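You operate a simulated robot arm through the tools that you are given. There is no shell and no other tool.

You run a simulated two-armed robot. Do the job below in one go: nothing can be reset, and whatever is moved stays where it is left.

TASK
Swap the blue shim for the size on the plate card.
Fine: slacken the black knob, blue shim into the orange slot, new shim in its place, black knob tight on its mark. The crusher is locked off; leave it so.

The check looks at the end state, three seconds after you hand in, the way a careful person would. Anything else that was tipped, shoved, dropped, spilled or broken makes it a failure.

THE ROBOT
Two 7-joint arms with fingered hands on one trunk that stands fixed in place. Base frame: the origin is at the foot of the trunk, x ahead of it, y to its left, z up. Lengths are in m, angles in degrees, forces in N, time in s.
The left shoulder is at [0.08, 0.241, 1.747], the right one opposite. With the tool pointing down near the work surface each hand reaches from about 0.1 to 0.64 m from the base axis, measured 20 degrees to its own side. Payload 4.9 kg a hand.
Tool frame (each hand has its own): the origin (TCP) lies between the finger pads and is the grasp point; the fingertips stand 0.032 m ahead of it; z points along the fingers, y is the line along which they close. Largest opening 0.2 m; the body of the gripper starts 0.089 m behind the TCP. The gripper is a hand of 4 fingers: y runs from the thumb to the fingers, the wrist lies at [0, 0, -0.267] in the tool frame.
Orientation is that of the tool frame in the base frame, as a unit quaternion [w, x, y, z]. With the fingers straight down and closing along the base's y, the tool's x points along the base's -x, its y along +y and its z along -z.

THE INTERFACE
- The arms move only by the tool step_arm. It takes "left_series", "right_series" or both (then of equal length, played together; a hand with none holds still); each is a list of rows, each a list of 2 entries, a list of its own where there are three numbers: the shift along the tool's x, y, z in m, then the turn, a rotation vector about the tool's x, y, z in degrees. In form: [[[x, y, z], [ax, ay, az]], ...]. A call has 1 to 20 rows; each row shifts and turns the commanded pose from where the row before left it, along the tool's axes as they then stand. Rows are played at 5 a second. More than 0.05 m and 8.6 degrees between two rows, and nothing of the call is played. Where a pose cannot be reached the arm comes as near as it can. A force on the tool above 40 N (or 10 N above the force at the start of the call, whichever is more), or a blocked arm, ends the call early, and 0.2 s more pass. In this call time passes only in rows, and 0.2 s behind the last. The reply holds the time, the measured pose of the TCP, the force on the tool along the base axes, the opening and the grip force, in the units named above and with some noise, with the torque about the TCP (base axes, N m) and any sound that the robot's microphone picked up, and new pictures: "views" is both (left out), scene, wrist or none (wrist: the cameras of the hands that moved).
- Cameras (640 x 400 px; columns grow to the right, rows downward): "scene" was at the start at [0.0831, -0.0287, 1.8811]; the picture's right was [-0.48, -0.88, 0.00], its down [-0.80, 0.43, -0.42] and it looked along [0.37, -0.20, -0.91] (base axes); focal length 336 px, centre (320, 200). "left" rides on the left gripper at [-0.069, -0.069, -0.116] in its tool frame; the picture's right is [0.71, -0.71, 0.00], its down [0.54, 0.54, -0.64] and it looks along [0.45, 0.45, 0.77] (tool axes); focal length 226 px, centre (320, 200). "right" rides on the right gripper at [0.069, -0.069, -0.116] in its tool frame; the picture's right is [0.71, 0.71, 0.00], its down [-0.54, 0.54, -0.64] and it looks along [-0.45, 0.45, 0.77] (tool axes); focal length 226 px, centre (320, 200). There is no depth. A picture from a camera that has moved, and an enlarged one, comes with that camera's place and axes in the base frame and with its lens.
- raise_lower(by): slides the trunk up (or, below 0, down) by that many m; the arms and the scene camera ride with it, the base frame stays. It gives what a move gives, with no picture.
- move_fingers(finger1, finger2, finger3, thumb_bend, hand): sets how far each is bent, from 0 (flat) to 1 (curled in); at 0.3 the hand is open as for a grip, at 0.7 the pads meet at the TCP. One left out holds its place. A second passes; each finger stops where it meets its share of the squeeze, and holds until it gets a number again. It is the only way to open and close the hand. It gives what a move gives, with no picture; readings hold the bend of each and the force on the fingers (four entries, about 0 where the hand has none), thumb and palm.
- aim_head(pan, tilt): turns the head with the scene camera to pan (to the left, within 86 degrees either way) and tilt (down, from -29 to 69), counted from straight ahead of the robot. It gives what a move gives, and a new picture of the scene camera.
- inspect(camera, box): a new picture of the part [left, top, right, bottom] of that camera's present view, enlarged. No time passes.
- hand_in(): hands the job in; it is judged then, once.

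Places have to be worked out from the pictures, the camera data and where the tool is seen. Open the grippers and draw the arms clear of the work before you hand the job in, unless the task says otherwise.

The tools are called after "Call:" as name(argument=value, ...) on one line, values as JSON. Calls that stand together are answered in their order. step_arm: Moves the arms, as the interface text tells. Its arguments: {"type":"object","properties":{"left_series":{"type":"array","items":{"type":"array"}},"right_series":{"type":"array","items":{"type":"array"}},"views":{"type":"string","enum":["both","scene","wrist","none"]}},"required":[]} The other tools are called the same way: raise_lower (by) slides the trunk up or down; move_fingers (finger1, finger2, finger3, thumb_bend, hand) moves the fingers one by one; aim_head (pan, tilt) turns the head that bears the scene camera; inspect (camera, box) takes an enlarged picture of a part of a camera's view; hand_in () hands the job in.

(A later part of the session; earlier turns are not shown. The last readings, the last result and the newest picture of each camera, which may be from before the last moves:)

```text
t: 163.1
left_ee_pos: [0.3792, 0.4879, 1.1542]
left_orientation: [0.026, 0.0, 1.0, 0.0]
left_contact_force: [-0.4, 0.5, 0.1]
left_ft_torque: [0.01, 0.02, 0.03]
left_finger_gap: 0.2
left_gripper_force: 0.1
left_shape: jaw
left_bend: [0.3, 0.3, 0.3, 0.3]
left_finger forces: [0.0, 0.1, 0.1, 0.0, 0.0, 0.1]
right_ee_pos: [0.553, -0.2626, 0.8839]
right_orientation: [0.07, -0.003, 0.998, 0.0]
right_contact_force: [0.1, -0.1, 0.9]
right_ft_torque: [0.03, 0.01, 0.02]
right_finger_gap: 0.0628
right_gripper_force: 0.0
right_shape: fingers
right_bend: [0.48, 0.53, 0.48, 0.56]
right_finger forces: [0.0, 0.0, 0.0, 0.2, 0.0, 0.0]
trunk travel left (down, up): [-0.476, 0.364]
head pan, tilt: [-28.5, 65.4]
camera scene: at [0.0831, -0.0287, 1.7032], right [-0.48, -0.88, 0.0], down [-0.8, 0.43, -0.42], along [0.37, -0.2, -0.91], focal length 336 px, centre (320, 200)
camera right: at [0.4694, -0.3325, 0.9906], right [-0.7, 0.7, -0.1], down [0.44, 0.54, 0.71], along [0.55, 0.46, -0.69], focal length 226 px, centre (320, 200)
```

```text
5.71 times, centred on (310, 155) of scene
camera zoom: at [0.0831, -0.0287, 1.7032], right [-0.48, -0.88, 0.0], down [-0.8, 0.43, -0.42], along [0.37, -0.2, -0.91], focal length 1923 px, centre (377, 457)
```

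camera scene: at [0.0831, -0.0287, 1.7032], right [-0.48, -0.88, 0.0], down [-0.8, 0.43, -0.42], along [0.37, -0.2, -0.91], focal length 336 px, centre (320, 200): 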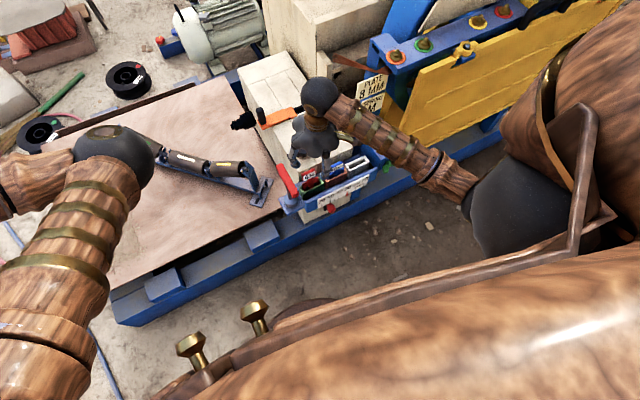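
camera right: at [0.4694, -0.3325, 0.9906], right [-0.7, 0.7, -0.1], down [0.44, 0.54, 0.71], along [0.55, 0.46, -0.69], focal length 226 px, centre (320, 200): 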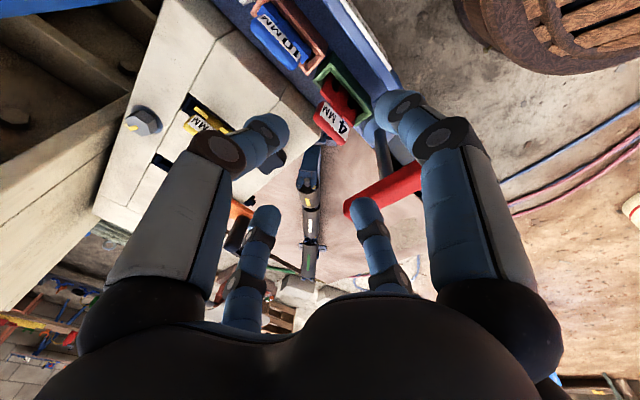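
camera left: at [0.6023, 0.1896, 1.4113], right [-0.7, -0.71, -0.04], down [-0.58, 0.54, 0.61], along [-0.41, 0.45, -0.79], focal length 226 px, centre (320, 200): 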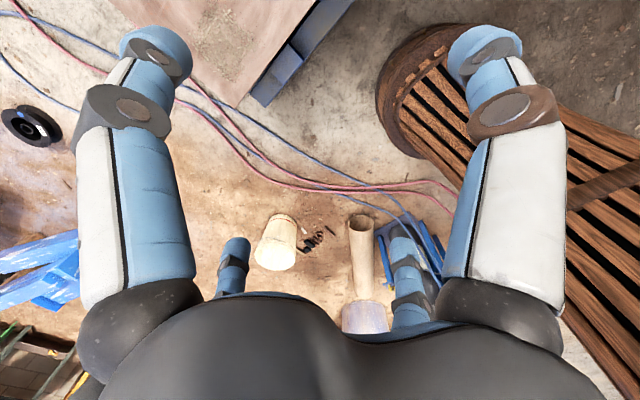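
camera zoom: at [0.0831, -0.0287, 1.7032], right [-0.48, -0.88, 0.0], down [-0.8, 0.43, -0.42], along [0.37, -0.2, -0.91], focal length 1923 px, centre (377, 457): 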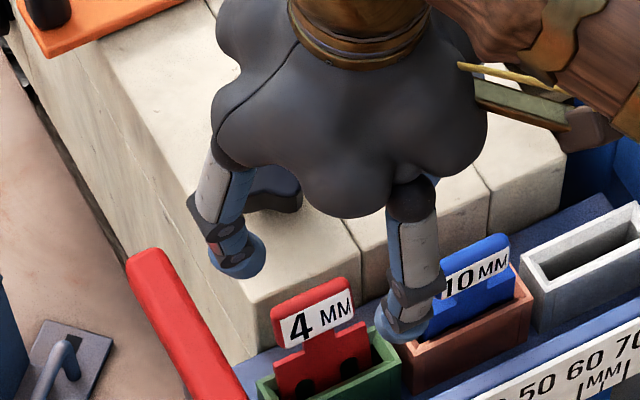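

The red plate leans back about 10 degrees, base near x 0.547, with its tab top centred near (0.568, -0.25). I lower to z 0.80 with the fingers around it and bring the hand to vertical there.

Call:
step_arm(right_series=[[[0.0037, 0, 0.0264], [0, 0, 0]], [[0.0037, 0, 0.0264], [0, 0, 0]], [[0.0037, 0, 0.0264], [0, 0, 0]], [[0, 0, 0], [0, 4, 0]], [[0, 0, 0], [0, 4, 0]], [[0, 0, 0], [0, 0, 0]]], views="none")

Call:
inspect(camera="right", box=[200, 20, 460, 240])

Call:
inspect(camera="scene", box=[270, 120, 350, 190])

```text
t: 164.5
left_ee_pos: [0.3795, 0.488, 1.1559]
left_orientation: [0.026, 0.0, 1.0, 0.0]
left_contact_force: [0.7, -0.5, -0.2]
left_ft_torque: [-0.03, -0.06, 0.0]
left_finger_gap: 0.2001
left_gripper_force: 0.1
left_shape: jaw
left_bend: [0.3, 0.3, 0.3, 0.3]
left_finger forces: [0.0, 0.1, 0.0, 0.0, 0.1, 0.0]
right_ee_pos: [0.5531, -0.2626, 0.8025]
right_orientation: [0.001, -0.002, 1.0, 0.0]
right_contact_force: [-0.2, -0.1, -0.2]
right_ft_torque: [0.04, -0.01, 0.0]
right_finger_gap: 0.0628
right_gripper_force: 0.0
right_shape: fingers
right_bend: [0.48, 0.53, 0.48, 0.56]
right_finger forces: [0.0, 0.0, 0.0, 0.0, 0.1, 0.0]
trunk travel left (down, up): [-0.476, 0.364]
head pan, tilt: [-28.5, 65.4]
```

```text
1.82 times, centred on (330, 130) of right
camera zoom: at [0.4842, -0.3323, 0.9206], right [-0.71, 0.7, 0.0], down [0.54, 0.54, 0.64], along [0.45, 0.46, -0.77], focal length 411 px, centre (302, 327)
```

zoom: 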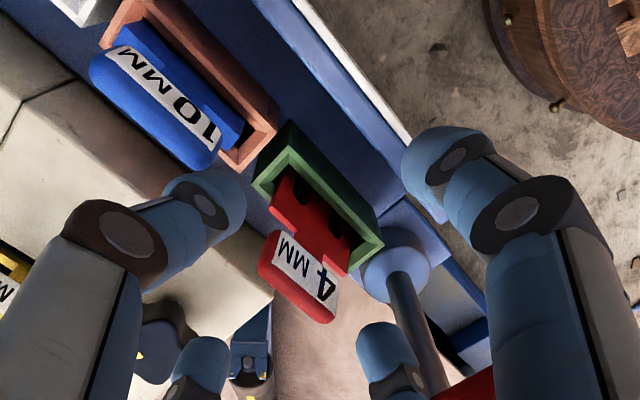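

```text
5.71 times, centred on (310, 155) of scene
camera zoom: at [0.0824, -0.0288, 1.7032], right [-0.48, -0.88, 0.0], down [-0.8, 0.43, -0.42], along [0.37, -0.2, -0.91], focal length 1923 px, centre (377, 457)
```

zoom: 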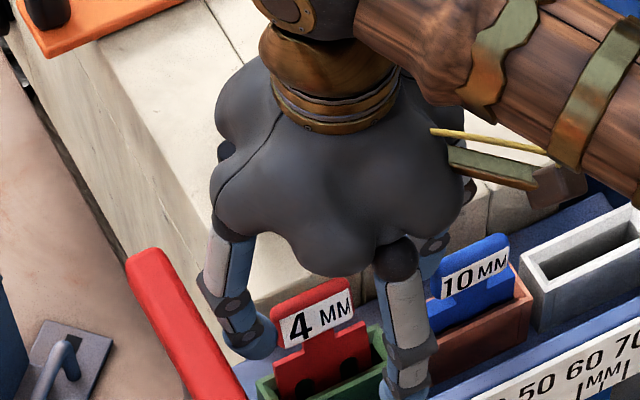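

The thumb's outer side would meet the blue tab if I went straight down. I close the thumb to 0.63 and finger2 slightly to 0.55 to clear both neighbours, and check.

Call:
move_fingers(hand="right", finger2=0.55, thumb_bend=0.63)

Call:
inspect(camera="right", box=[200, 20, 460, 240])

```text
t: 165.5
left_ee_pos: [0.3807, 0.4882, 1.1546]
left_orientation: [0.026, -0.001, 1.0, -0.001]
left_contact_force: [-0.6, -0.8, -0.1]
left_ft_torque: [-0.05, 0.0, 0.01]
left_finger_gap: 0.1998
left_gripper_force: 0.0
left_shape: jaw
left_bend: [0.3, 0.3, 0.3, 0.3]
left_finger forces: [0.1, 0.0, 0.0, 0.0, 0.0, 0.0]
right_ee_pos: [0.5541, -0.2618, 0.8022]
right_orientation: [0.001, -0.002, 1.0, 0.0]
right_contact_force: [0.1, -0.5, 0.4]
right_ft_torque: [0.0, -0.01, -0.01]
right_finger_gap: 0.0551
right_gripper_force: 0.0
right_shape: fingers
right_bend: [0.48, 0.55, 0.48, 0.63]
right_finger forces: [0.1, 0.0, 0.0, 0.1, 0.0, 0.1]
trunk travel left (down, up): [-0.476, 0.364]
head pan, tilt: [-28.5, 65.4]
```

```text
1.82 times, centred on (330, 130) of right
camera zoom: at [0.4846, -0.3321, 0.9203], right [-0.71, 0.7, 0.0], down [0.54, 0.54, 0.64], along [0.45, 0.46, -0.77], focal length 411 px, centre (302, 327)
```

zoom: 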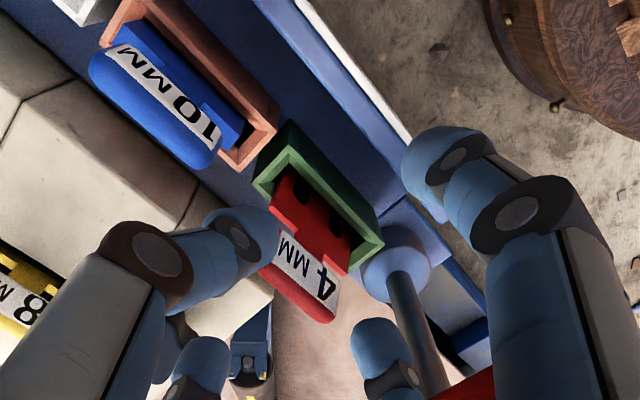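

Thumb gaps are now about 1 cm to red and 6 mm to blue. I nudge 3 mm left and lower 25 mm slowly.

Call:
step_arm(right_series=[[[0, 0.003, 0], [0, 0, 0]], [[0, 0, 0.0085], [0, 0, 0]], [[0, 0, 0.0085], [0, 0, 0]], [[0, 0, 0.008], [0, 0, 0]], [[0, 0, 0], [0, 0, 0]]], views="none")

Call:
inspect(camera="right", box=[200, 20, 460, 240])

Call:
inspect(camera="scene", box=[270, 120, 350, 190])

```text
t: 166.7
left_ee_pos: [0.3798, 0.4885, 1.1551]
left_orientation: [0.026, -0.001, 1.0, 0.0]
left_contact_force: [1.1, 0.1, -0.4]
left_ft_torque: [-0.01, 0.03, 0.01]
left_finger_gap: 0.2002
left_gripper_force: 0.1
left_shape: jaw
left_bend: [0.3, 0.3, 0.3, 0.3]
left_finger forces: [0.1, 0.0, 0.0, 0.1, 0.1, 0.0]
right_ee_pos: [0.5547, -0.2594, 0.7786]
right_orientation: [0.0, -0.003, 1.0, 0.0]
right_contact_force: [0.5, -0.5, -0.8]
right_ft_torque: [0.02, -0.03, 0.02]
right_finger_gap: 0.0547
right_gripper_force: 0.0
right_shape: fingers
right_bend: [0.48, 0.55, 0.48, 0.63]
right_finger forces: [0.0, 0.5, 0.1, 0.0, 0.0, 0.0]
trunk travel left (down, up): [-0.476, 0.364]
head pan, tilt: [-28.5, 65.4]
```

```text
1.82 times, centred on (330, 130) of right
camera zoom: at [0.4853, -0.3288, 0.8955], right [-0.71, 0.7, 0.0], down [0.54, 0.54, 0.64], along [0.45, 0.46, -0.77], focal length 411 px, centre (302, 327)
```

zoom: 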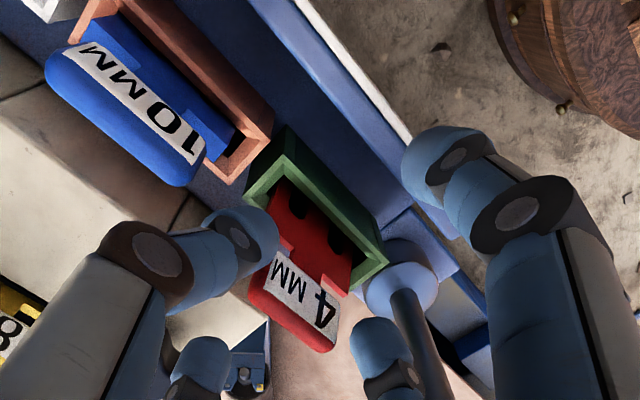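

```text
5.71 times, centred on (310, 155) of scene
camera zoom: at [0.0831, -0.0287, 1.7031], right [-0.48, -0.88, 0.0], down [-0.8, 0.43, -0.42], along [0.37, -0.2, -0.91], focal length 1923 px, centre (377, 457)
```

zoom: 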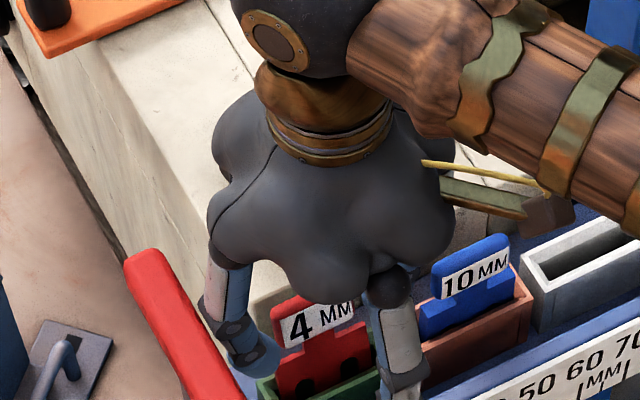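

No real contact yet. I close finger1 and finger3 together to 0.60 and watch the tab.

Call:
move_fingers(hand="right", finger1=0.6, finger3=0.6)

Call:
inspect(camera="right", box=[200, 20, 460, 240])

Call:
inspect(camera="scene", box=[270, 120, 350, 190])

```text
t: 167.7
left_ee_pos: [0.3799, 0.4879, 1.1546]
left_orientation: [0.025, -0.001, 1.0, 0.0]
left_contact_force: [0.2, 0.1, -0.1]
left_ft_torque: [-0.03, -0.01, 0.02]
left_finger_gap: 0.2002
left_gripper_force: 0.0
left_shape: jaw
left_bend: [0.3, 0.3, 0.3, 0.3]
left_finger forces: [0.0, 0.0, 0.0, 0.1, 0.1, 0.0]
right_ee_pos: [0.5545, -0.2602, 0.7791]
right_orientation: [0.0, -0.002, 1.0, 0.001]
right_contact_force: [0.3, -1.0, -0.6]
right_ft_torque: [-0.03, 0.0, -0.01]
right_finger_gap: 0.0285
right_gripper_force: 0.9
right_shape: fingers
right_bend: [0.6, 0.55, 0.6, 0.63]
right_finger forces: [0.0, 0.6, 0.0, 0.0, 0.1, 0.0]
trunk travel left (down, up): [-0.476, 0.364]
head pan, tilt: [-28.5, 65.4]
```

```text
1.82 times, centred on (330, 130) of right
camera zoom: at [0.4854, -0.3289, 0.8957], right [-0.71, 0.7, 0.0], down [0.54, 0.54, 0.64], along [0.45, 0.46, -0.77], focal length 411 px, centre (302, 327)
```

zoom: 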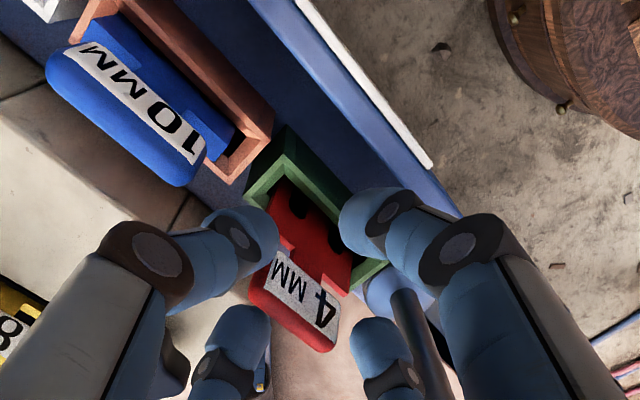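

```text
5.71 times, centred on (310, 155) of scene
camera zoom: at [0.0832, -0.0287, 1.7032], right [-0.48, -0.88, 0.0], down [-0.8, 0.43, -0.42], along [0.37, -0.2, -0.91], focal length 1923 px, centre (377, 457)
```

zoom: 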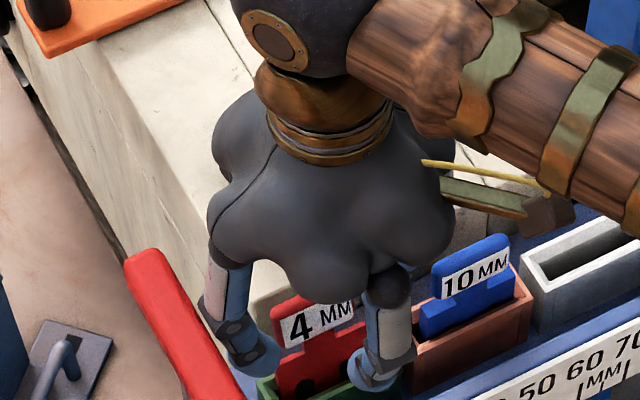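

Both fingertips are close to the tab's faces without touching. I close both further to 0.65.

Call:
move_fingers(hand="right", finger1=0.65, finger3=0.65)

Call:
inspect(camera="right", box=[240, 60, 400, 220])

Call:
inspect(camera="scene", box=[290, 150, 340, 195])

```text
t: 168.7
left_ee_pos: [0.38, 0.4895, 1.1539]
left_orientation: [0.026, 0.0, 1.0, 0.0]
left_contact_force: [-0.5, 0.3, 1.0]
left_ft_torque: [0.02, -0.01, 0.01]
left_finger_gap: 0.2001
left_gripper_force: 0.1
left_shape: jaw
left_bend: [0.3, 0.3, 0.3, 0.3]
left_finger forces: [0.0, 0.0, 0.1, 0.0, 0.1, 0.1]
right_ee_pos: [0.5542, -0.2586, 0.7787]
right_orientation: [0.0, -0.003, 1.0, 0.0]
right_contact_force: [0.6, 0.5, -0.8]
right_ft_torque: [0.0, -0.02, 0.01]
right_finger_gap: 0.0195
right_gripper_force: 0.5
right_shape: fingers
right_bend: [0.65, 0.55, 0.65, 0.63]
right_finger forces: [0.1, 0.6, 0.1, 0.0, 0.0, 0.0]
trunk travel left (down, up): [-0.476, 0.364]
head pan, tilt: [-28.5, 65.4]
```

```text
2.50 times, centred on (320, 140) of right
camera zoom: at [0.4855, -0.3289, 0.8957], right [-0.71, 0.7, 0.0], down [0.54, 0.54, 0.64], along [0.45, 0.46, -0.77], focal length 565 px, centre (320, 350)
```

zoom: 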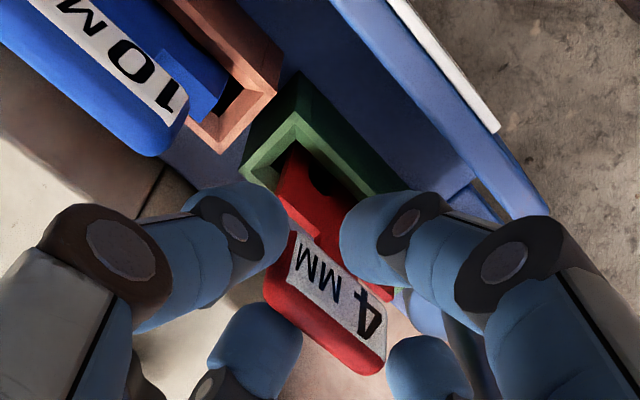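

```text
8.89 times, centred on (315, 172) of scene
camera zoom: at [0.0832, -0.0287, 1.7032], right [-0.48, -0.88, 0.0], down [-0.8, 0.43, -0.42], along [0.37, -0.2, -0.91], focal length 2991 px, centre (364, 444)
```

zoom: 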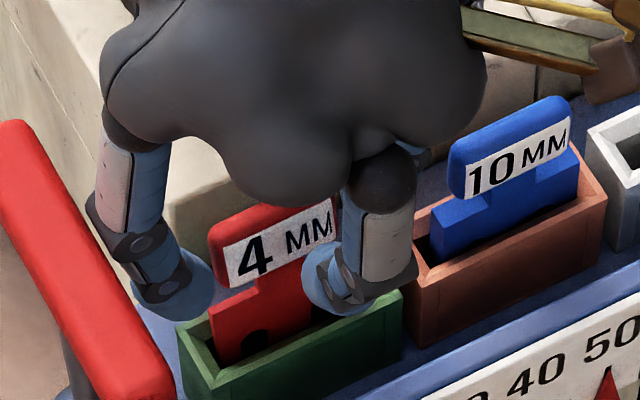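

Finger3 has already drawn the tab about 8 mm back toward upright. I close a little more: finger3 to 0.69 and finger1 to 0.67.

Call:
move_fingers(hand="right", finger1=0.67, finger3=0.69)

Call:
inspect(camera="right", box=[240, 60, 400, 220])

Call:
inspect(camera="scene", box=[290, 150, 340, 195])

```text
t: 169.7
left_ee_pos: [0.3805, 0.4889, 1.1544]
left_orientation: [0.025, -0.001, 1.0, 0.0]
left_contact_force: [-0.3, 1.5, -0.1]
left_ft_torque: [0.0, -0.03, 0.0]
left_finger_gap: 0.2001
left_gripper_force: 0.0
left_shape: jaw
left_bend: [0.3, 0.3, 0.3, 0.3]
left_finger forces: [0.0, 0.1, 0.0, 0.1, 0.0, 0.0]
right_ee_pos: [0.5543, -0.259, 0.7785]
right_orientation: [-0.001, -0.004, 1.0, 0.0]
right_contact_force: [-0.1, -0.6, 0.6]
right_ft_torque: [0.0, 0.02, 0.01]
right_finger_gap: 0.0174
right_gripper_force: 0.4
right_shape: fingers
right_bend: [0.67, 0.55, 0.69, 0.63]
right_finger forces: [0.6, 0.5, 0.7, 0.0, 0.0, 0.1]
trunk travel left (down, up): [-0.476, 0.364]
head pan, tilt: [-28.5, 65.4]
```

```text
2.50 times, centred on (320, 140) of right
camera zoom: at [0.4854, -0.3289, 0.8957], right [-0.71, 0.7, 0.0], down [0.54, 0.54, 0.64], along [0.45, 0.46, -0.77], focal length 565 px, centre (320, 350)
```

zoom: 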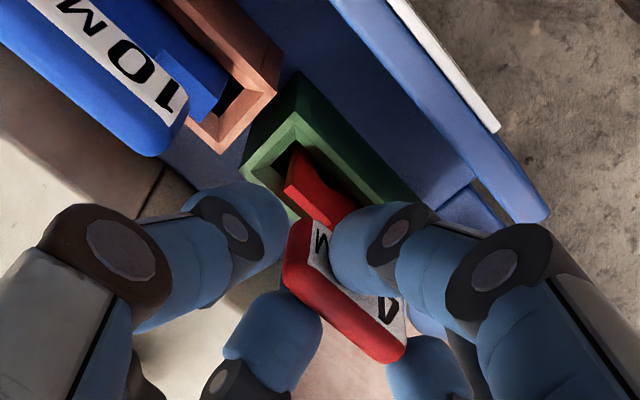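

```text
8.89 times, centred on (315, 172) of scene
camera zoom: at [0.0832, -0.0287, 1.7032], right [-0.48, -0.88, 0.0], down [-0.8, 0.43, -0.42], along [0.37, -0.2, -0.91], focal length 2991 px, centre (364, 444)
```

zoom: 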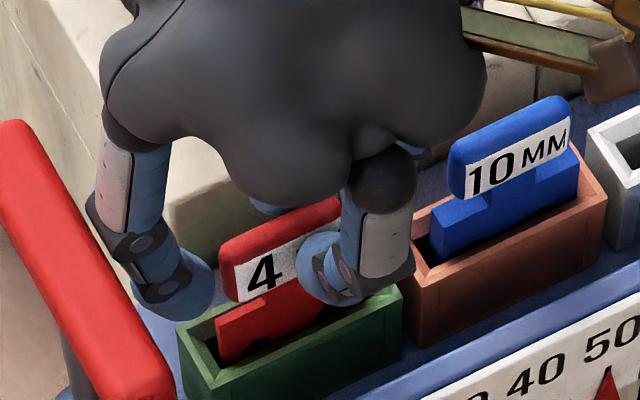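

Both fingers now hold the tab lightly (0.6 N each), and it looks upright: its body shows much less above the rim. I open finger1 and finger3 together to see if it stays.

Call:
move_fingers(hand="right", finger1=0.6, finger3=0.6)

Call:
inspect(camera="right", box=[240, 60, 400, 220])

Call:
inspect(camera="scene", box=[290, 150, 340, 195])

```text
t: 170.7
left_ee_pos: [0.3812, 0.4886, 1.155]
left_orientation: [0.025, 0.0, 1.0, 0.0]
left_contact_force: [0.3, -0.5, 0.2]
left_ft_torque: [0.01, 0.01, -0.01]
left_finger_gap: 0.2001
left_gripper_force: 0.2
left_shape: jaw
left_bend: [0.3, 0.3, 0.3, 0.3]
left_finger forces: [0.0, 0.0, 0.0, 0.0, 0.0, 0.1]
right_ee_pos: [0.5553, -0.2591, 0.778]
right_orientation: [-0.001, -0.002, 1.0, -0.001]
right_contact_force: [0.2, -0.4, -0.3]
right_ft_torque: [0.01, 0.01, 0.0]
right_finger_gap: 0.0279
right_gripper_force: 0.3
right_shape: fingers
right_bend: [0.6, 0.55, 0.6, 0.63]
right_finger forces: [0.0, 0.5, 0.1, 0.1, 0.1, 0.0]
trunk travel left (down, up): [-0.476, 0.364]
head pan, tilt: [-28.5, 65.4]
```

```text
2.50 times, centred on (320, 140) of right
camera zoom: at [0.4854, -0.3288, 0.8956], right [-0.71, 0.7, 0.0], down [0.54, 0.54, 0.64], along [0.45, 0.46, -0.77], focal length 565 px, centre (320, 350)
```

zoom: 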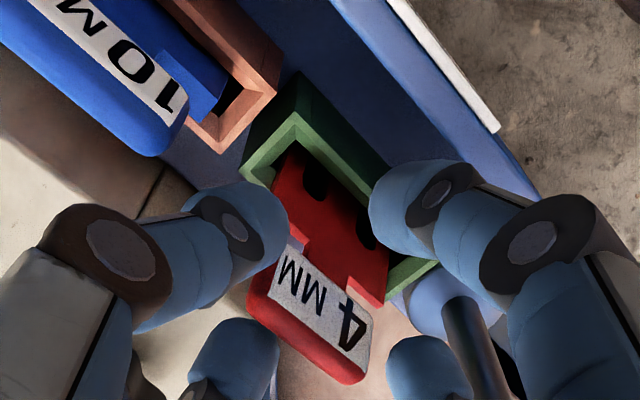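

```text
8.89 times, centred on (315, 172) of scene
camera zoom: at [0.0832, -0.0287, 1.7032], right [-0.48, -0.88, 0.0], down [-0.8, 0.43, -0.42], along [0.37, -0.2, -0.91], focal length 2991 px, centre (364, 444)
```

zoom: 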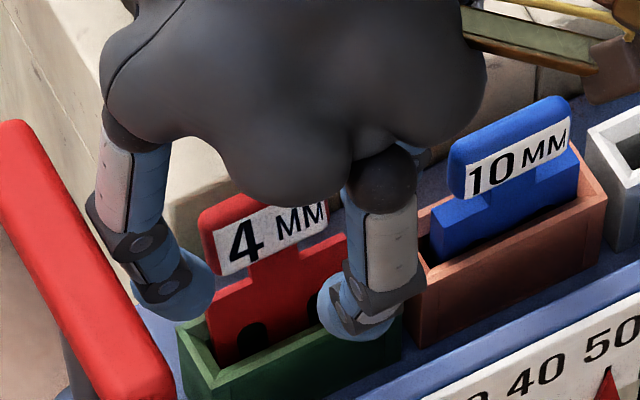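

The plate fell back: its base has slid toward the near wall, so it has to be lifted slightly and set down square. Finger2 also shows a steady 0.5 N, perhaps against the lever's stem. I close finger2 a little first and check that reading.

Call:
move_fingers(hand="right", finger2=0.575)

Call:
inspect(camera="right", box=[320, 100, 480, 240])

```text
t: 171.7
left_ee_pos: [0.3808, 0.4887, 1.1544]
left_orientation: [0.025, -0.002, 1.0, 0.0]
left_contact_force: [-0.8, -0.2, -0.5]
left_ft_torque: [-0.02, -0.01, 0.02]
left_finger_gap: 0.1999
left_gripper_force: 0.1
left_shape: jaw
left_bend: [0.3, 0.3, 0.3, 0.3]
left_finger forces: [0.0, 0.1, 0.0, 0.0, 0.1, 0.0]
right_ee_pos: [0.5546, -0.259, 0.7769]
right_orientation: [0.0, -0.003, 1.0, 0.0]
right_contact_force: [-0.5, -0.9, 0.2]
right_ft_torque: [0.04, -0.01, 0.01]
right_finger_gap: 0.028
right_gripper_force: 0.0
right_shape: fingers
right_bend: [0.6, 0.57, 0.6, 0.63]
right_finger forces: [0.0, 0.1, 0.1, 0.1, 0.1, 0.0]
trunk travel left (down, up): [-0.476, 0.364]
head pan, tilt: [-28.5, 65.4]
```

```text
2.86 times, centred on (400, 170) of right
camera zoom: at [0.4854, -0.3288, 0.8957], right [-0.71, 0.7, 0.0], down [0.54, 0.54, 0.64], along [0.45, 0.46, -0.77], focal length 646 px, centre (91, 286)
```

zoom: 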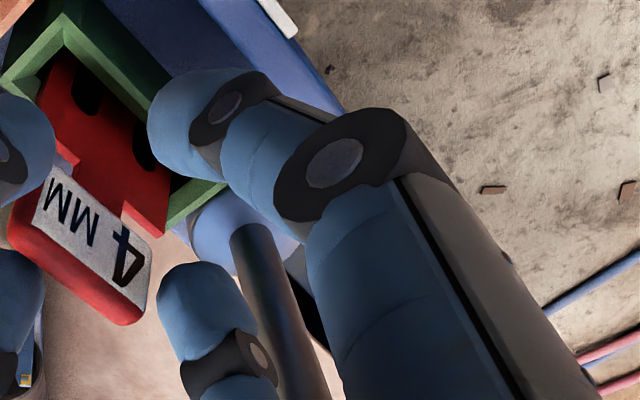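

Finger2 is free now. I grip the tab with finger1 and finger3 firmly enough to hold it.

Call:
move_fingers(hand="right", finger1=0.72, finger3=0.72)

Call:
inspect(camera="right", box=[240, 60, 400, 220])

Call:
inspect(camera="scene", box=[290, 150, 340, 195])

```text
t: 172.7
left_ee_pos: [0.38, 0.4888, 1.1556]
left_orientation: [0.026, -0.001, 1.0, 0.0]
left_contact_force: [0.0, -0.4, 0.1]
left_ft_torque: [-0.01, 0.0, -0.02]
left_finger_gap: 0.2001
left_gripper_force: 0.0
left_shape: jaw
left_bend: [0.3, 0.3, 0.3, 0.3]
left_finger forces: [0.0, 0.0, 0.0, 0.1, 0.0, 0.0]
right_ee_pos: [0.554, -0.2593, 0.7788]
right_orientation: [0.0, -0.002, 1.0, 0.0]
right_contact_force: [-0.6, 0.2, 0.8]
right_ft_torque: [0.02, 0.05, -0.02]
right_finger_gap: 0.0153
right_gripper_force: 5.3
right_shape: fingers
right_bend: [0.68, 0.57, 0.68, 0.63]
right_finger forces: [5.2, 0.4, 5.3, 0.0, 0.1, 0.0]
trunk travel left (down, up): [-0.476, 0.364]
head pan, tilt: [-28.5, 65.4]
```

```text
2.50 times, centred on (320, 140) of right
camera zoom: at [0.4855, -0.3288, 0.8956], right [-0.71, 0.7, 0.0], down [0.54, 0.54, 0.64], along [0.45, 0.46, -0.77], focal length 565 px, centre (320, 350)
```

zoom: 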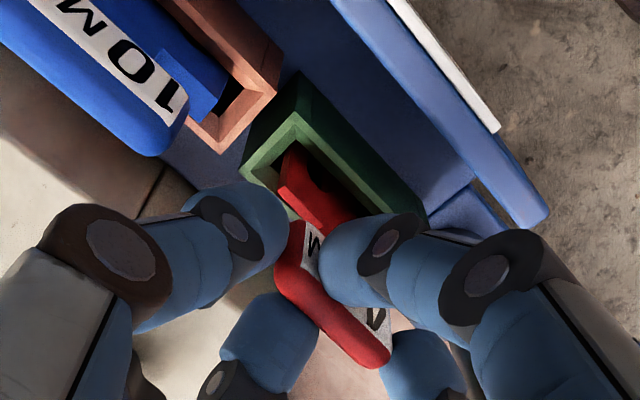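

```text
8.89 times, centred on (315, 172) of scene
camera zoom: at [0.0833, -0.0287, 1.7031], right [-0.48, -0.88, 0.0], down [-0.8, 0.43, -0.42], along [0.37, -0.2, -0.91], focal length 2991 px, centre (364, 444)
```

zoom: 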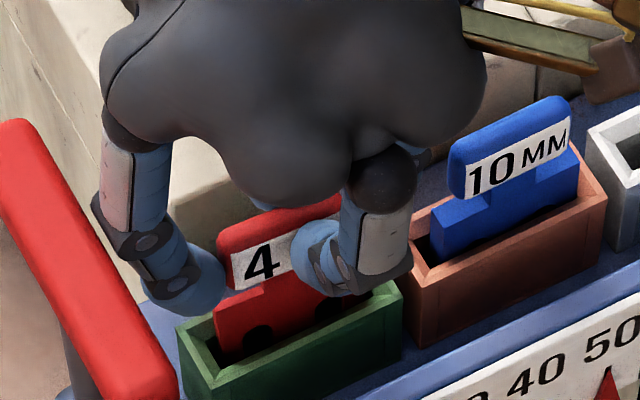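

Gripped evenly at 5 N. I lift 7 mm so the plate can hang straight, shift 3 mm toward the slot's middle, and look.

Call:
step_arm(right_series=[[[0, 0, -0.004], [0, 0, 0]], [[0.003, 0, -0.004], [0, 0, 0]], [[0, 0, 0], [0, 0, 0]]], views="none")

Call:
inspect(camera="right", box=[260, 60, 380, 180])

Call:
inspect(camera="scene", box=[290, 150, 340, 195])

```text
t: 173.5
left_ee_pos: [0.3801, 0.4892, 1.1538]
left_orientation: [0.025, 0.0, 1.0, 0.0]
left_contact_force: [-0.3, 0.5, 0.7]
left_ft_torque: [-0.02, -0.02, 0.02]
left_finger_gap: 0.2001
left_gripper_force: 0.1
left_shape: jaw
left_bend: [0.3, 0.3, 0.3, 0.3]
left_finger forces: [0.0, 0.0, 0.0, 0.0, 0.1, 0.0]
right_ee_pos: [0.5515, -0.2589, 0.7864]
right_orientation: [0.0, -0.003, 1.0, 0.001]
right_contact_force: [-0.1, -0.6, -2.1]
right_ft_torque: [-0.01, 0.0, 0.02]
right_finger_gap: 0.0154
right_gripper_force: 5.0
right_shape: fingers
right_bend: [0.68, 0.57, 0.68, 0.63]
right_finger forces: [5.1, 0.1, 5.3, 0.0, 0.1, 0.1]
trunk travel left (down, up): [-0.476, 0.364]
head pan, tilt: [-28.5, 65.4]
```

```text
3.33 times, centred on (320, 120) of right
camera zoom: at [0.4826, -0.3293, 0.9039], right [-0.71, 0.7, 0.0], down [0.54, 0.54, 0.64], along [0.45, 0.46, -0.77], focal length 754 px, centre (320, 467)
```

zoom: 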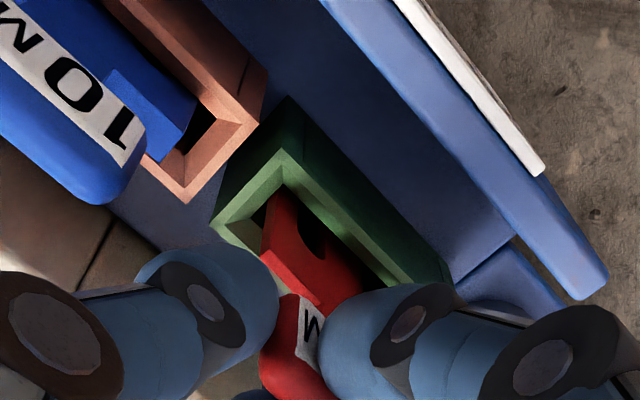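

```text
8.89 times, centred on (315, 172) of scene
camera zoom: at [0.0835, -0.0287, 1.7031], right [-0.48, -0.88, 0.0], down [-0.8, 0.43, -0.42], along [0.37, -0.2, -0.91], focal length 2991 px, centre (364, 444)
```

zoom: 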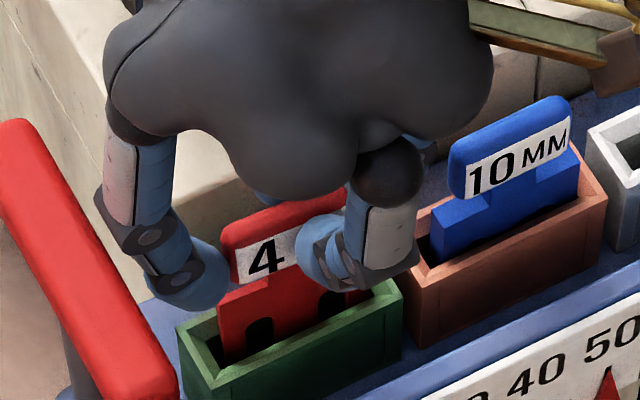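

The plate hangs from the fingers, leaning perhaps 3 to 4 degrees. I tilt the hand 3.5 degrees to bring its foot forward under the tab, and set it down 8 mm.

Call:
step_arm(right_series=[[[0, 0, 0], [0, -3.5, 0]], [[0, 0, 0], [0, 0, 0]]], views="none")

Call:
inspect(camera="scene", box=[295, 160, 335, 195])

Call:
step_arm(right_series=[[[0, 0, 0.004], [0, 0, 0]], [[0, 0, 0.004], [0, 0, 0]], [[0, 0, 0], [0, 0, 0]]], views="none")

Call:
inspect(camera="scene", box=[295, 160, 335, 195])

```text
t: 174.1
left_ee_pos: [0.3795, 0.4883, 1.1548]
left_orientation: [0.025, -0.001, 1.0, 0.0]
left_contact_force: [0.7, 0.3, 0.1]
left_ft_torque: [0.0, 0.01, -0.01]
left_finger_gap: 0.2002
left_gripper_force: 0.1
left_shape: jaw
left_bend: [0.3, 0.3, 0.3, 0.3]
left_finger forces: [0.0, 0.0, 0.1, 0.1, 0.1, 0.1]
right_ee_pos: [0.5517, -0.2592, 0.7861]
right_orientation: [0.032, -0.003, 0.999, -0.001]
right_contact_force: [-0.1, -0.2, -1.2]
right_ft_torque: [0.0, -0.02, 0.02]
right_finger_gap: 0.0154
right_gripper_force: 5.3
right_shape: fingers
right_bend: [0.68, 0.57, 0.68, 0.63]
right_finger forces: [5.2, 0.3, 5.3, 0.0, 0.0, 0.0]
trunk travel left (down, up): [-0.476, 0.364]
head pan, tilt: [-28.5, 65.4]
```

```text
11.43 times, centred on (315, 178) of scene
camera zoom: at [0.0837, -0.0286, 1.7031], right [-0.48, -0.88, 0.0], down [-0.8, 0.43, -0.42], along [0.37, -0.2, -0.91], focal length 3845 px, centre (377, 457)
```

zoom: 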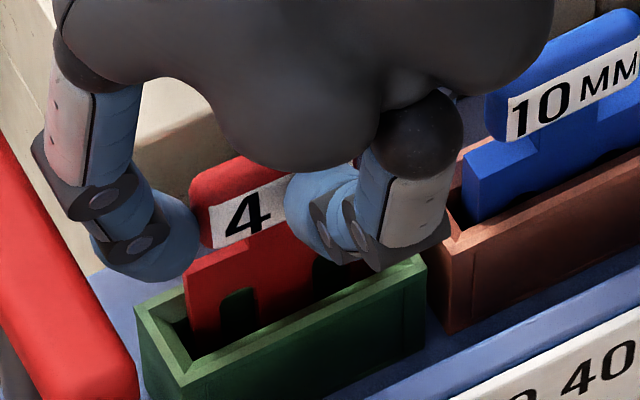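

```text
t: 174.9
left_ee_pos: [0.3812, 0.4877, 1.1545]
left_orientation: [0.025, -0.001, 1.0, -0.001]
left_contact_force: [-0.7, -0.8, 0.4]
left_ft_torque: [0.01, 0.01, -0.01]
left_finger_gap: 0.1997
left_gripper_force: 0.1
left_shape: jaw
left_bend: [0.3, 0.3, 0.3, 0.3]
left_finger forces: [0.0, 0.0, 0.0, 0.1, 0.1, 0.1]
right_ee_pos: [0.5528, -0.2592, 0.778]
right_orientation: [0.031, -0.003, 1.0, 0.0]
right_contact_force: [-0.4, 0.4, -0.8]
right_ft_torque: [0.02, 0.07, 0.02]
right_finger_gap: 0.0152
right_gripper_force: 5.6
right_shape: fingers
right_bend: [0.68, 0.57, 0.68, 0.63]
right_finger forces: [5.2, 0.2, 5.1, 0.0, 0.0, 0.0]
trunk travel left (down, up): [-0.476, 0.364]
head pan, tilt: [-28.5, 65.4]
```

```text
11.43 times, centred on (315, 178) of scene
camera zoom: at [0.0833, -0.0287, 1.7031], right [-0.48, -0.88, 0.0], down [-0.8, 0.43, -0.42], along [0.37, -0.2, -0.91], focal length 3845 px, centre (377, 457)
```

zoom: 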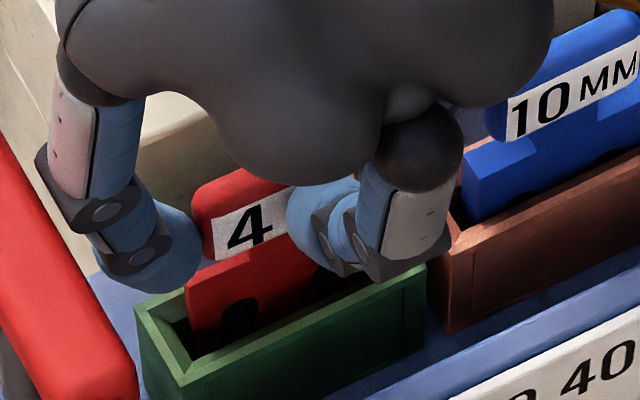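

Nearly straight now; about 2 degrees remain. I tilt 2.5 degrees more, lower 2 mm to the floor, and open both fingers together.

Call:
step_arm(right_series=[[[0, 0, 0], [0, -2.5, 0]], [[0, 0, 0.002], [0, 0, 0]], [[0, 0, 0], [0, 0, 0]]], views="none")

Call:
move_fingers(hand="right", finger1=0.63, finger3=0.63)

Call:
inspect(camera="scene", box=[295, 160, 335, 195])

Call:
inspect(camera="right", box=[240, 60, 400, 220])

```text
t: 175.7
left_ee_pos: [0.3805, 0.4879, 1.1545]
left_orientation: [0.027, -0.001, 1.0, 0.0]
left_contact_force: [0.3, -0.5, 0.7]
left_ft_torque: [-0.02, -0.02, -0.01]
left_finger_gap: 0.2002
left_gripper_force: 0.1
left_shape: jaw
left_bend: [0.3, 0.3, 0.3, 0.3]
left_finger forces: [0.1, 0.1, 0.0, 0.1, 0.1, 0.0]
right_ee_pos: [0.5526, -0.2593, 0.7766]
right_orientation: [0.054, -0.002, 0.999, 0.0]
right_contact_force: [-1.1, -1.5, 3.4]
right_ft_torque: [-0.04, 0.03, 0.02]
right_finger_gap: 0.0147
right_gripper_force: 6.4
right_shape: fingers
right_bend: [0.68, 0.57, 0.68, 0.63]
right_finger forces: [6.9, 0.0, 6.0, 0.0, 0.2, 0.0]
trunk travel left (down, up): [-0.476, 0.364]
head pan, tilt: [-28.5, 65.4]
```

```text
t: 176.7
left_ee_pos: [0.3802, 0.4879, 1.155]
left_orientation: [0.025, -0.001, 1.0, 0.0]
left_contact_force: [0.3, -0.2, -0.3]
left_ft_torque: [-0.02, 0.01, 0.0]
left_finger_gap: 0.2001
left_gripper_force: 0.1
left_shape: jaw
left_bend: [0.3, 0.3, 0.3, 0.3]
left_finger forces: [0.1, 0.0, 0.0, 0.0, 0.1, 0.0]
right_ee_pos: [0.5526, -0.2594, 0.776]
right_orientation: [0.052, -0.003, 0.999, 0.001]
right_contact_force: [-0.4, -0.5, -0.4]
right_ft_torque: [0.0, 0.0, 0.02]
right_finger_gap: 0.0225
right_gripper_force: 0.3
right_shape: fingers
right_bend: [0.63, 0.57, 0.63, 0.63]
right_finger forces: [0.0, 0.1, 0.0, 0.0, 0.2, 0.0]
trunk travel left (down, up): [-0.476, 0.364]
head pan, tilt: [-28.5, 65.4]
```

```text
11.43 times, centred on (315, 178) of scene
camera zoom: at [0.0832, -0.0287, 1.7031], right [-0.48, -0.88, 0.0], down [-0.8, 0.43, -0.42], along [0.37, -0.2, -0.91], focal length 3845 px, centre (377, 457)
```

zoom: 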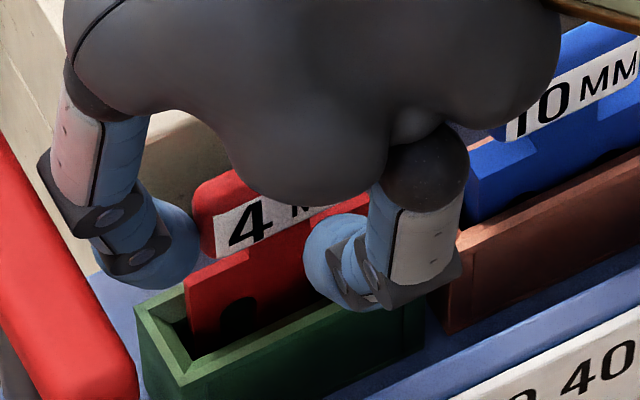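

```text
2.50 times, centred on (320, 140) of right
camera zoom: at [0.4717, -0.3294, 0.8862], right [-0.71, 0.7, -0.07], down [0.47, 0.54, 0.7], along [0.53, 0.46, -0.71], focal length 565 px, centre (320, 350)
```

zoom: 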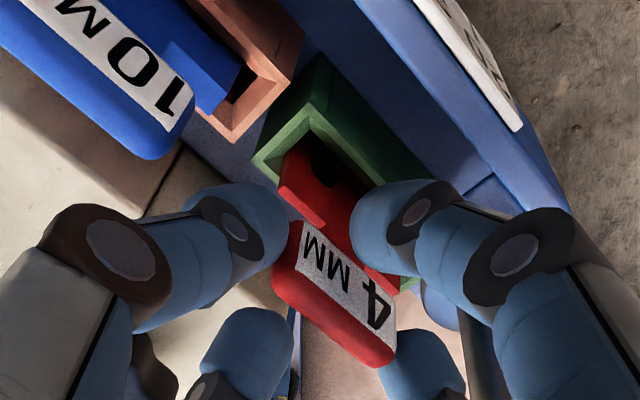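

The plate now stands by itself: its top corner measures x 0.556, z 0.755 against 0.555, 0.754 before the disturbance. I open finger1 and finger3 wider and rise straight up without touching it.

Call:
move_fingers(hand="right", finger1=0.52, finger3=0.52)

Call:
inspect(camera="right", box=[240, 60, 400, 220])

Call:
inspect(camera="scene", box=[295, 160, 335, 195])

```text
t: 177.7
left_ee_pos: [0.3803, 0.4881, 1.1541]
left_orientation: [0.025, -0.001, 1.0, 0.0]
left_contact_force: [0.4, -0.3, 0.8]
left_ft_torque: [0.0, 0.02, 0.03]
left_finger_gap: 0.1997
left_gripper_force: 0.1
left_shape: jaw
left_bend: [0.3, 0.3, 0.3, 0.3]
left_finger forces: [0.0, 0.0, 0.0, 0.0, 0.1, 0.0]
right_ee_pos: [0.5529, -0.2601, 0.7772]
right_orientation: [0.052, -0.002, 0.999, 0.0]
right_contact_force: [-0.3, 0.1, -0.3]
right_ft_torque: [-0.04, -0.01, 0.0]
right_finger_gap: 0.0455
right_gripper_force: 0.2
right_shape: fingers
right_bend: [0.52, 0.57, 0.52, 0.63]
right_finger forces: [0.0, 0.0, 0.1, 0.1, 0.3, 0.1]
trunk travel left (down, up): [-0.476, 0.364]
head pan, tilt: [-28.5, 65.4]
```

```text
2.50 times, centred on (320, 140) of right
camera zoom: at [0.4717, -0.3295, 0.8862], right [-0.71, 0.7, -0.07], down [0.47, 0.54, 0.7], along [0.53, 0.46, -0.71], focal length 565 px, centre (320, 350)
```

zoom: 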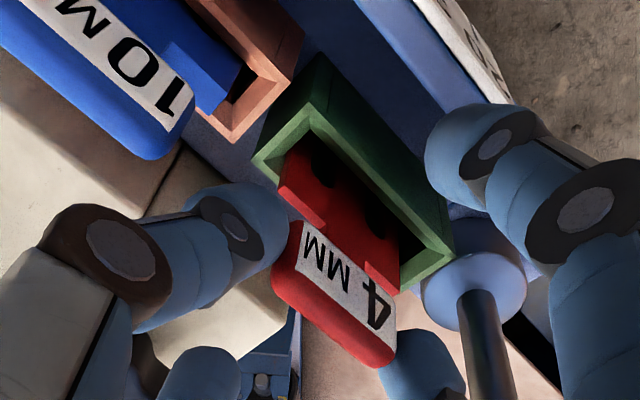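

```text
11.43 times, centred on (315, 178) of scene
camera zoom: at [0.0832, -0.0287, 1.7032], right [-0.48, -0.88, 0.0], down [-0.8, 0.43, -0.42], along [0.37, -0.2, -0.91], focal length 3845 px, centre (377, 457)
```

zoom: 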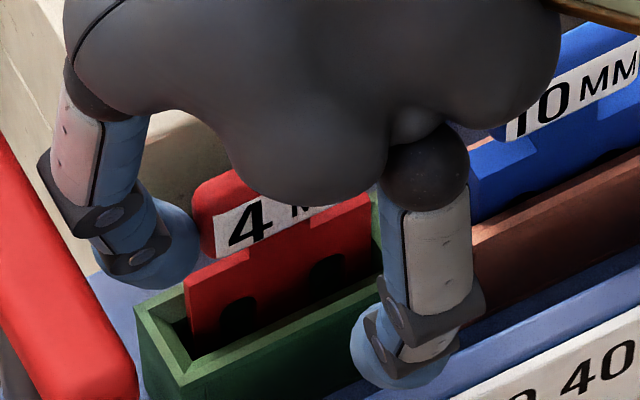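

It stays standing. The thumb shows 0.3 N against something, so I ease it open slightly before rising.

Call:
move_fingers(hand="right", thumb_bend=0.612)

Call:
raise_lower(by=0.03)

Call:
inspect(camera="right", box=[240, 40, 400, 200])

```text
t: 178.7
left_ee_pos: [0.3797, 0.4874, 1.1533]
left_orientation: [0.026, 0.0, 1.0, 0.0]
left_contact_force: [0.3, -1.1, 1.0]
left_ft_torque: [0.01, 0.0, -0.01]
left_finger_gap: 0.2
left_gripper_force: 0.0
left_shape: jaw
left_bend: [0.3, 0.3, 0.3, 0.3]
left_finger forces: [0.0, 0.1, 0.1, 0.0, 0.1, 0.1]
right_ee_pos: [0.5528, -0.2589, 0.7764]
right_orientation: [0.053, -0.003, 0.999, 0.001]
right_contact_force: [0.1, -0.1, 1.1]
right_ft_torque: [0.02, -0.01, 0.0]
right_finger_gap: 0.0471
right_gripper_force: 0.0
right_shape: fingers
right_bend: [0.52, 0.57, 0.52, 0.61]
right_finger forces: [0.1, 0.1, 0.0, 0.0, 0.1, 0.0]
trunk travel left (down, up): [-0.476, 0.364]
head pan, tilt: [-28.5, 65.4]
```

```text
t: 179.4
left_ee_pos: [0.3804, 0.4872, 1.1855]
left_orientation: [0.026, -0.001, 1.0, 0.0]
left_contact_force: [-0.3, 0.5, 0.0]
left_ft_torque: [0.02, 0.03, 0.0]
left_finger_gap: 0.1998
left_gripper_force: 0.1
left_shape: jaw
left_bend: [0.3, 0.3, 0.3, 0.3]
left_finger forces: [0.0, 0.2, 0.0, 0.1, 0.0, 0.0]
right_ee_pos: [0.5532, -0.2597, 0.8054]
right_orientation: [0.052, -0.003, 0.999, 0.0]
right_contact_force: [0.2, 0.2, 0.4]
right_ft_torque: [-0.04, -0.01, 0.01]
right_finger_gap: 0.0475
right_gripper_force: 0.0
right_shape: fingers
right_bend: [0.52, 0.57, 0.52, 0.61]
right_finger forces: [0.0, 0.0, 0.0, 0.0, 0.0, 0.0]
trunk travel left (down, up): [-0.506, 0.334]
head pan, tilt: [-28.5, 65.4]
```

```text
2.50 times, centred on (320, 120) of right
camera zoom: at [0.4718, -0.3294, 0.916], right [-0.71, 0.7, -0.07], down [0.47, 0.54, 0.7], along [0.53, 0.46, -0.71], focal length 565 px, centre (320, 400)
```

zoom: 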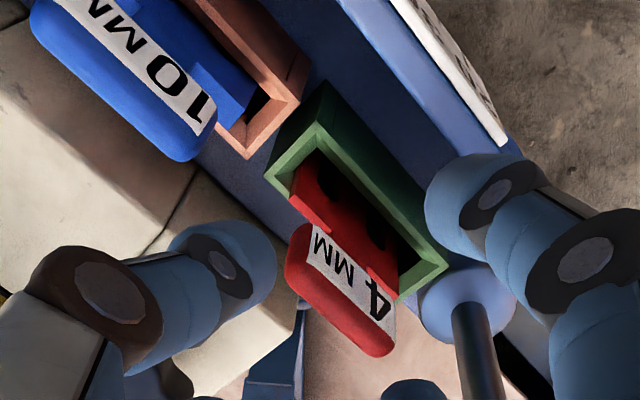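

The fingers are clear above the tab and the red shim stands straight. I raise further and draw the hand back and away as before.

Call:
raise_lower(by=0.14)

Call:
step_arm(right_series=[[[0.03, 0, -0.01], [0, 0, 0]], [[0.035, 0, -0.01], [0, 0, 0]], [[0.035, -0.02, -0.01], [0, 0, 0]], [[0.035, -0.03, -0.01], [0, 0, 0]], [[0.035, -0.03, -0.01], [0, 3, 0]], [[0.03, -0.03, -0.01], [0, 3, 0]], [[0, 0, 0], [0, 0, 0]]], views="none")

Call:
move_fingers(hand="right", finger1=0.3, finger2=0.3, finger3=0.3, thumb_bend=0.3)

Call:
raise_lower(by=0.008)

Call:
inspect(camera="scene", box=[0, 0, 640, 400])

Call:
inspect(camera="scene", box=[300, 175, 410, 245])

Call:
inspect(camera="scene", box=[290, 140, 370, 190])

```text
t: 181.1
left_ee_pos: [0.3797, 0.4878, 1.3247]
left_orientation: [0.026, -0.001, 1.0, 0.001]
left_contact_force: [0.4, 0.0, 0.1]
left_ft_torque: [-0.02, -0.02, 0.0]
left_finger_gap: 0.2
left_gripper_force: 0.0
left_shape: jaw
left_bend: [0.3, 0.3, 0.3, 0.3]
left_finger forces: [0.0, 0.1, 0.0, 0.1, 0.1, 0.0]
right_ee_pos: [0.5529, -0.2594, 0.9464]
right_orientation: [0.053, -0.003, 0.999, 0.0]
right_contact_force: [-0.3, -0.9, -0.1]
right_ft_torque: [0.0, 0.02, 0.01]
right_finger_gap: 0.0473
right_gripper_force: 0.1
right_shape: fingers
right_bend: [0.52, 0.57, 0.52, 0.61]
right_finger forces: [0.1, 0.1, 0.1, 0.0, 0.0, 0.0]
trunk travel left (down, up): [-0.646, 0.194]
head pan, tilt: [-28.5, 65.4]
```

```text
t: 182.7
left_ee_pos: [0.3797, 0.489, 1.3239]
left_orientation: [0.025, 0.0, 1.0, 0.0]
left_contact_force: [-0.1, 0.7, 0.7]
left_ft_torque: [-0.02, -0.01, 0.0]
left_finger_gap: 0.2001
left_gripper_force: 0.0
left_shape: jaw
left_bend: [0.3, 0.3, 0.3, 0.3]
left_finger forces: [0.0, 0.0, 0.1, 0.1, 0.0, 0.0]
right_ee_pos: [0.3473, -0.3704, 0.9866]
right_orientation: [0.001, -0.003, 1.0, 0.001]
right_contact_force: [0.0, 0.5, 0.0]
right_ft_torque: [-0.04, 0.01, -0.01]
right_finger_gap: 0.0477
right_gripper_force: 0.0
right_shape: fingers
right_bend: [0.52, 0.57, 0.52, 0.61]
right_finger forces: [0.0, 0.1, 0.0, 0.1, 0.0, 0.1]
trunk travel left (down, up): [-0.646, 0.194]
head pan, tilt: [-28.5, 65.4]
```

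```text
t: 183.7
left_ee_pos: [0.3801, 0.4872, 1.3254]
left_orientation: [0.026, -0.001, 1.0, 0.0]
left_contact_force: [-0.9, 0.3, -0.7]
left_ft_torque: [0.02, 0.02, 0.01]
left_finger_gap: 0.1999
left_gripper_force: 0.1
left_shape: jaw
left_bend: [0.3, 0.3, 0.3, 0.3]
left_finger forces: [0.0, 0.0, 0.0, 0.0, 0.1, 0.0]
right_ee_pos: [0.3482, -0.3691, 0.9853]
right_orientation: [0.001, -0.003, 1.0, 0.0]
right_contact_force: [0.3, -0.8, -0.2]
right_ft_torque: [0.0, 0.03, -0.03]
right_finger_gap: 0.1397
right_gripper_force: 0.0
right_shape: fingers
right_bend: [0.3, 0.3, 0.3, 0.3]
right_finger forces: [0.1, 0.0, 0.0, 0.0, 0.1, 0.0]
trunk travel left (down, up): [-0.646, 0.194]
head pan, tilt: [-28.5, 65.4]
```

```text
t: 184.2
left_ee_pos: [0.38, 0.4889, 1.3322]
left_orientation: [0.026, -0.001, 1.0, 0.0]
left_contact_force: [-0.7, -0.7, 0.1]
left_ft_torque: [-0.02, 0.0, 0.03]
left_finger_gap: 0.2
left_gripper_force: 0.1
left_shape: jaw
left_bend: [0.3, 0.3, 0.3, 0.3]
left_finger forces: [0.0, 0.0, 0.0, 0.0, 0.0, 0.0]
right_ee_pos: [0.3463, -0.3692, 0.9952]
right_orientation: [0.001, -0.003, 1.0, 0.0]
right_contact_force: [-0.5, 0.8, -0.8]
right_ft_torque: [-0.03, -0.02, -0.02]
right_finger_gap: 0.1398
right_gripper_force: 0.0
right_shape: fingers
right_bend: [0.3, 0.3, 0.3, 0.3]
right_finger forces: [0.0, 0.0, 0.0, 0.1, 0.1, 0.0]
trunk travel left (down, up): [-0.654, 0.186]
head pan, tilt: [-28.5, 65.4]
```

```text
1.00 times, centred on (320, 200) of scene (not enlarged: the box is as wide or as high as the picture)
camera zoom: at [0.0827, -0.0286, 1.8812], right [-0.48, -0.88, 0.0], down [-0.8, 0.43, -0.42], along [0.37, -0.2, -0.91], focal length 336 px, centre (320, 200)
```

zoom: 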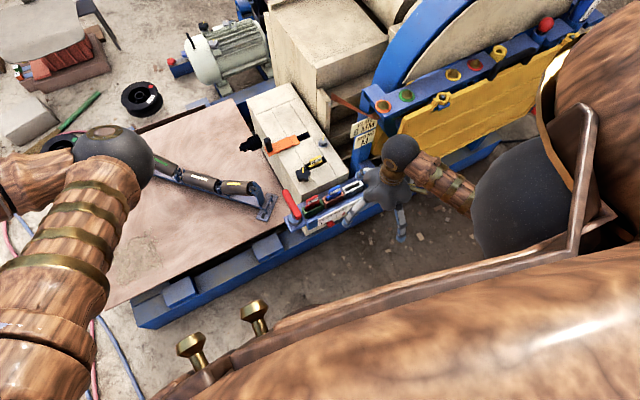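

```text
5.71 times, centred on (355, 210) of scene
camera zoom: at [0.0827, -0.0286, 1.8812], right [-0.48, -0.88, 0.0], down [-0.8, 0.43, -0.42], along [0.37, -0.2, -0.91], focal length 1923 px, centre (120, 143)
```

zoom: 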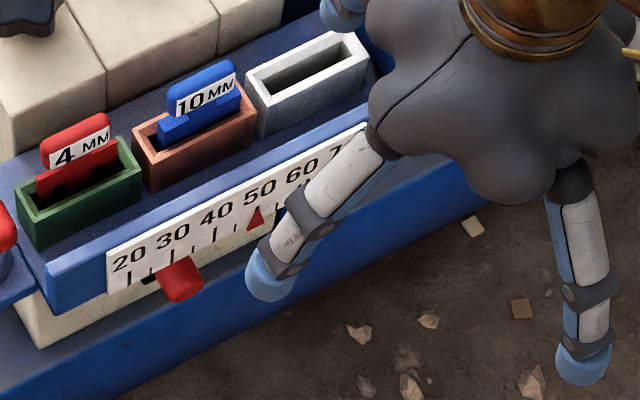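

```text
8.00 times, centred on (330, 165) of scene
camera zoom: at [0.0827, -0.0286, 1.8812], right [-0.48, -0.88, 0.0], down [-0.8, 0.43, -0.42], along [0.37, -0.2, -0.91], focal length 2692 px, centre (240, 480)
```

zoom: 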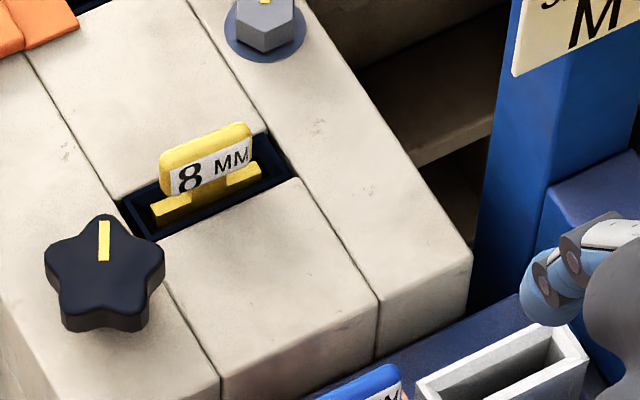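

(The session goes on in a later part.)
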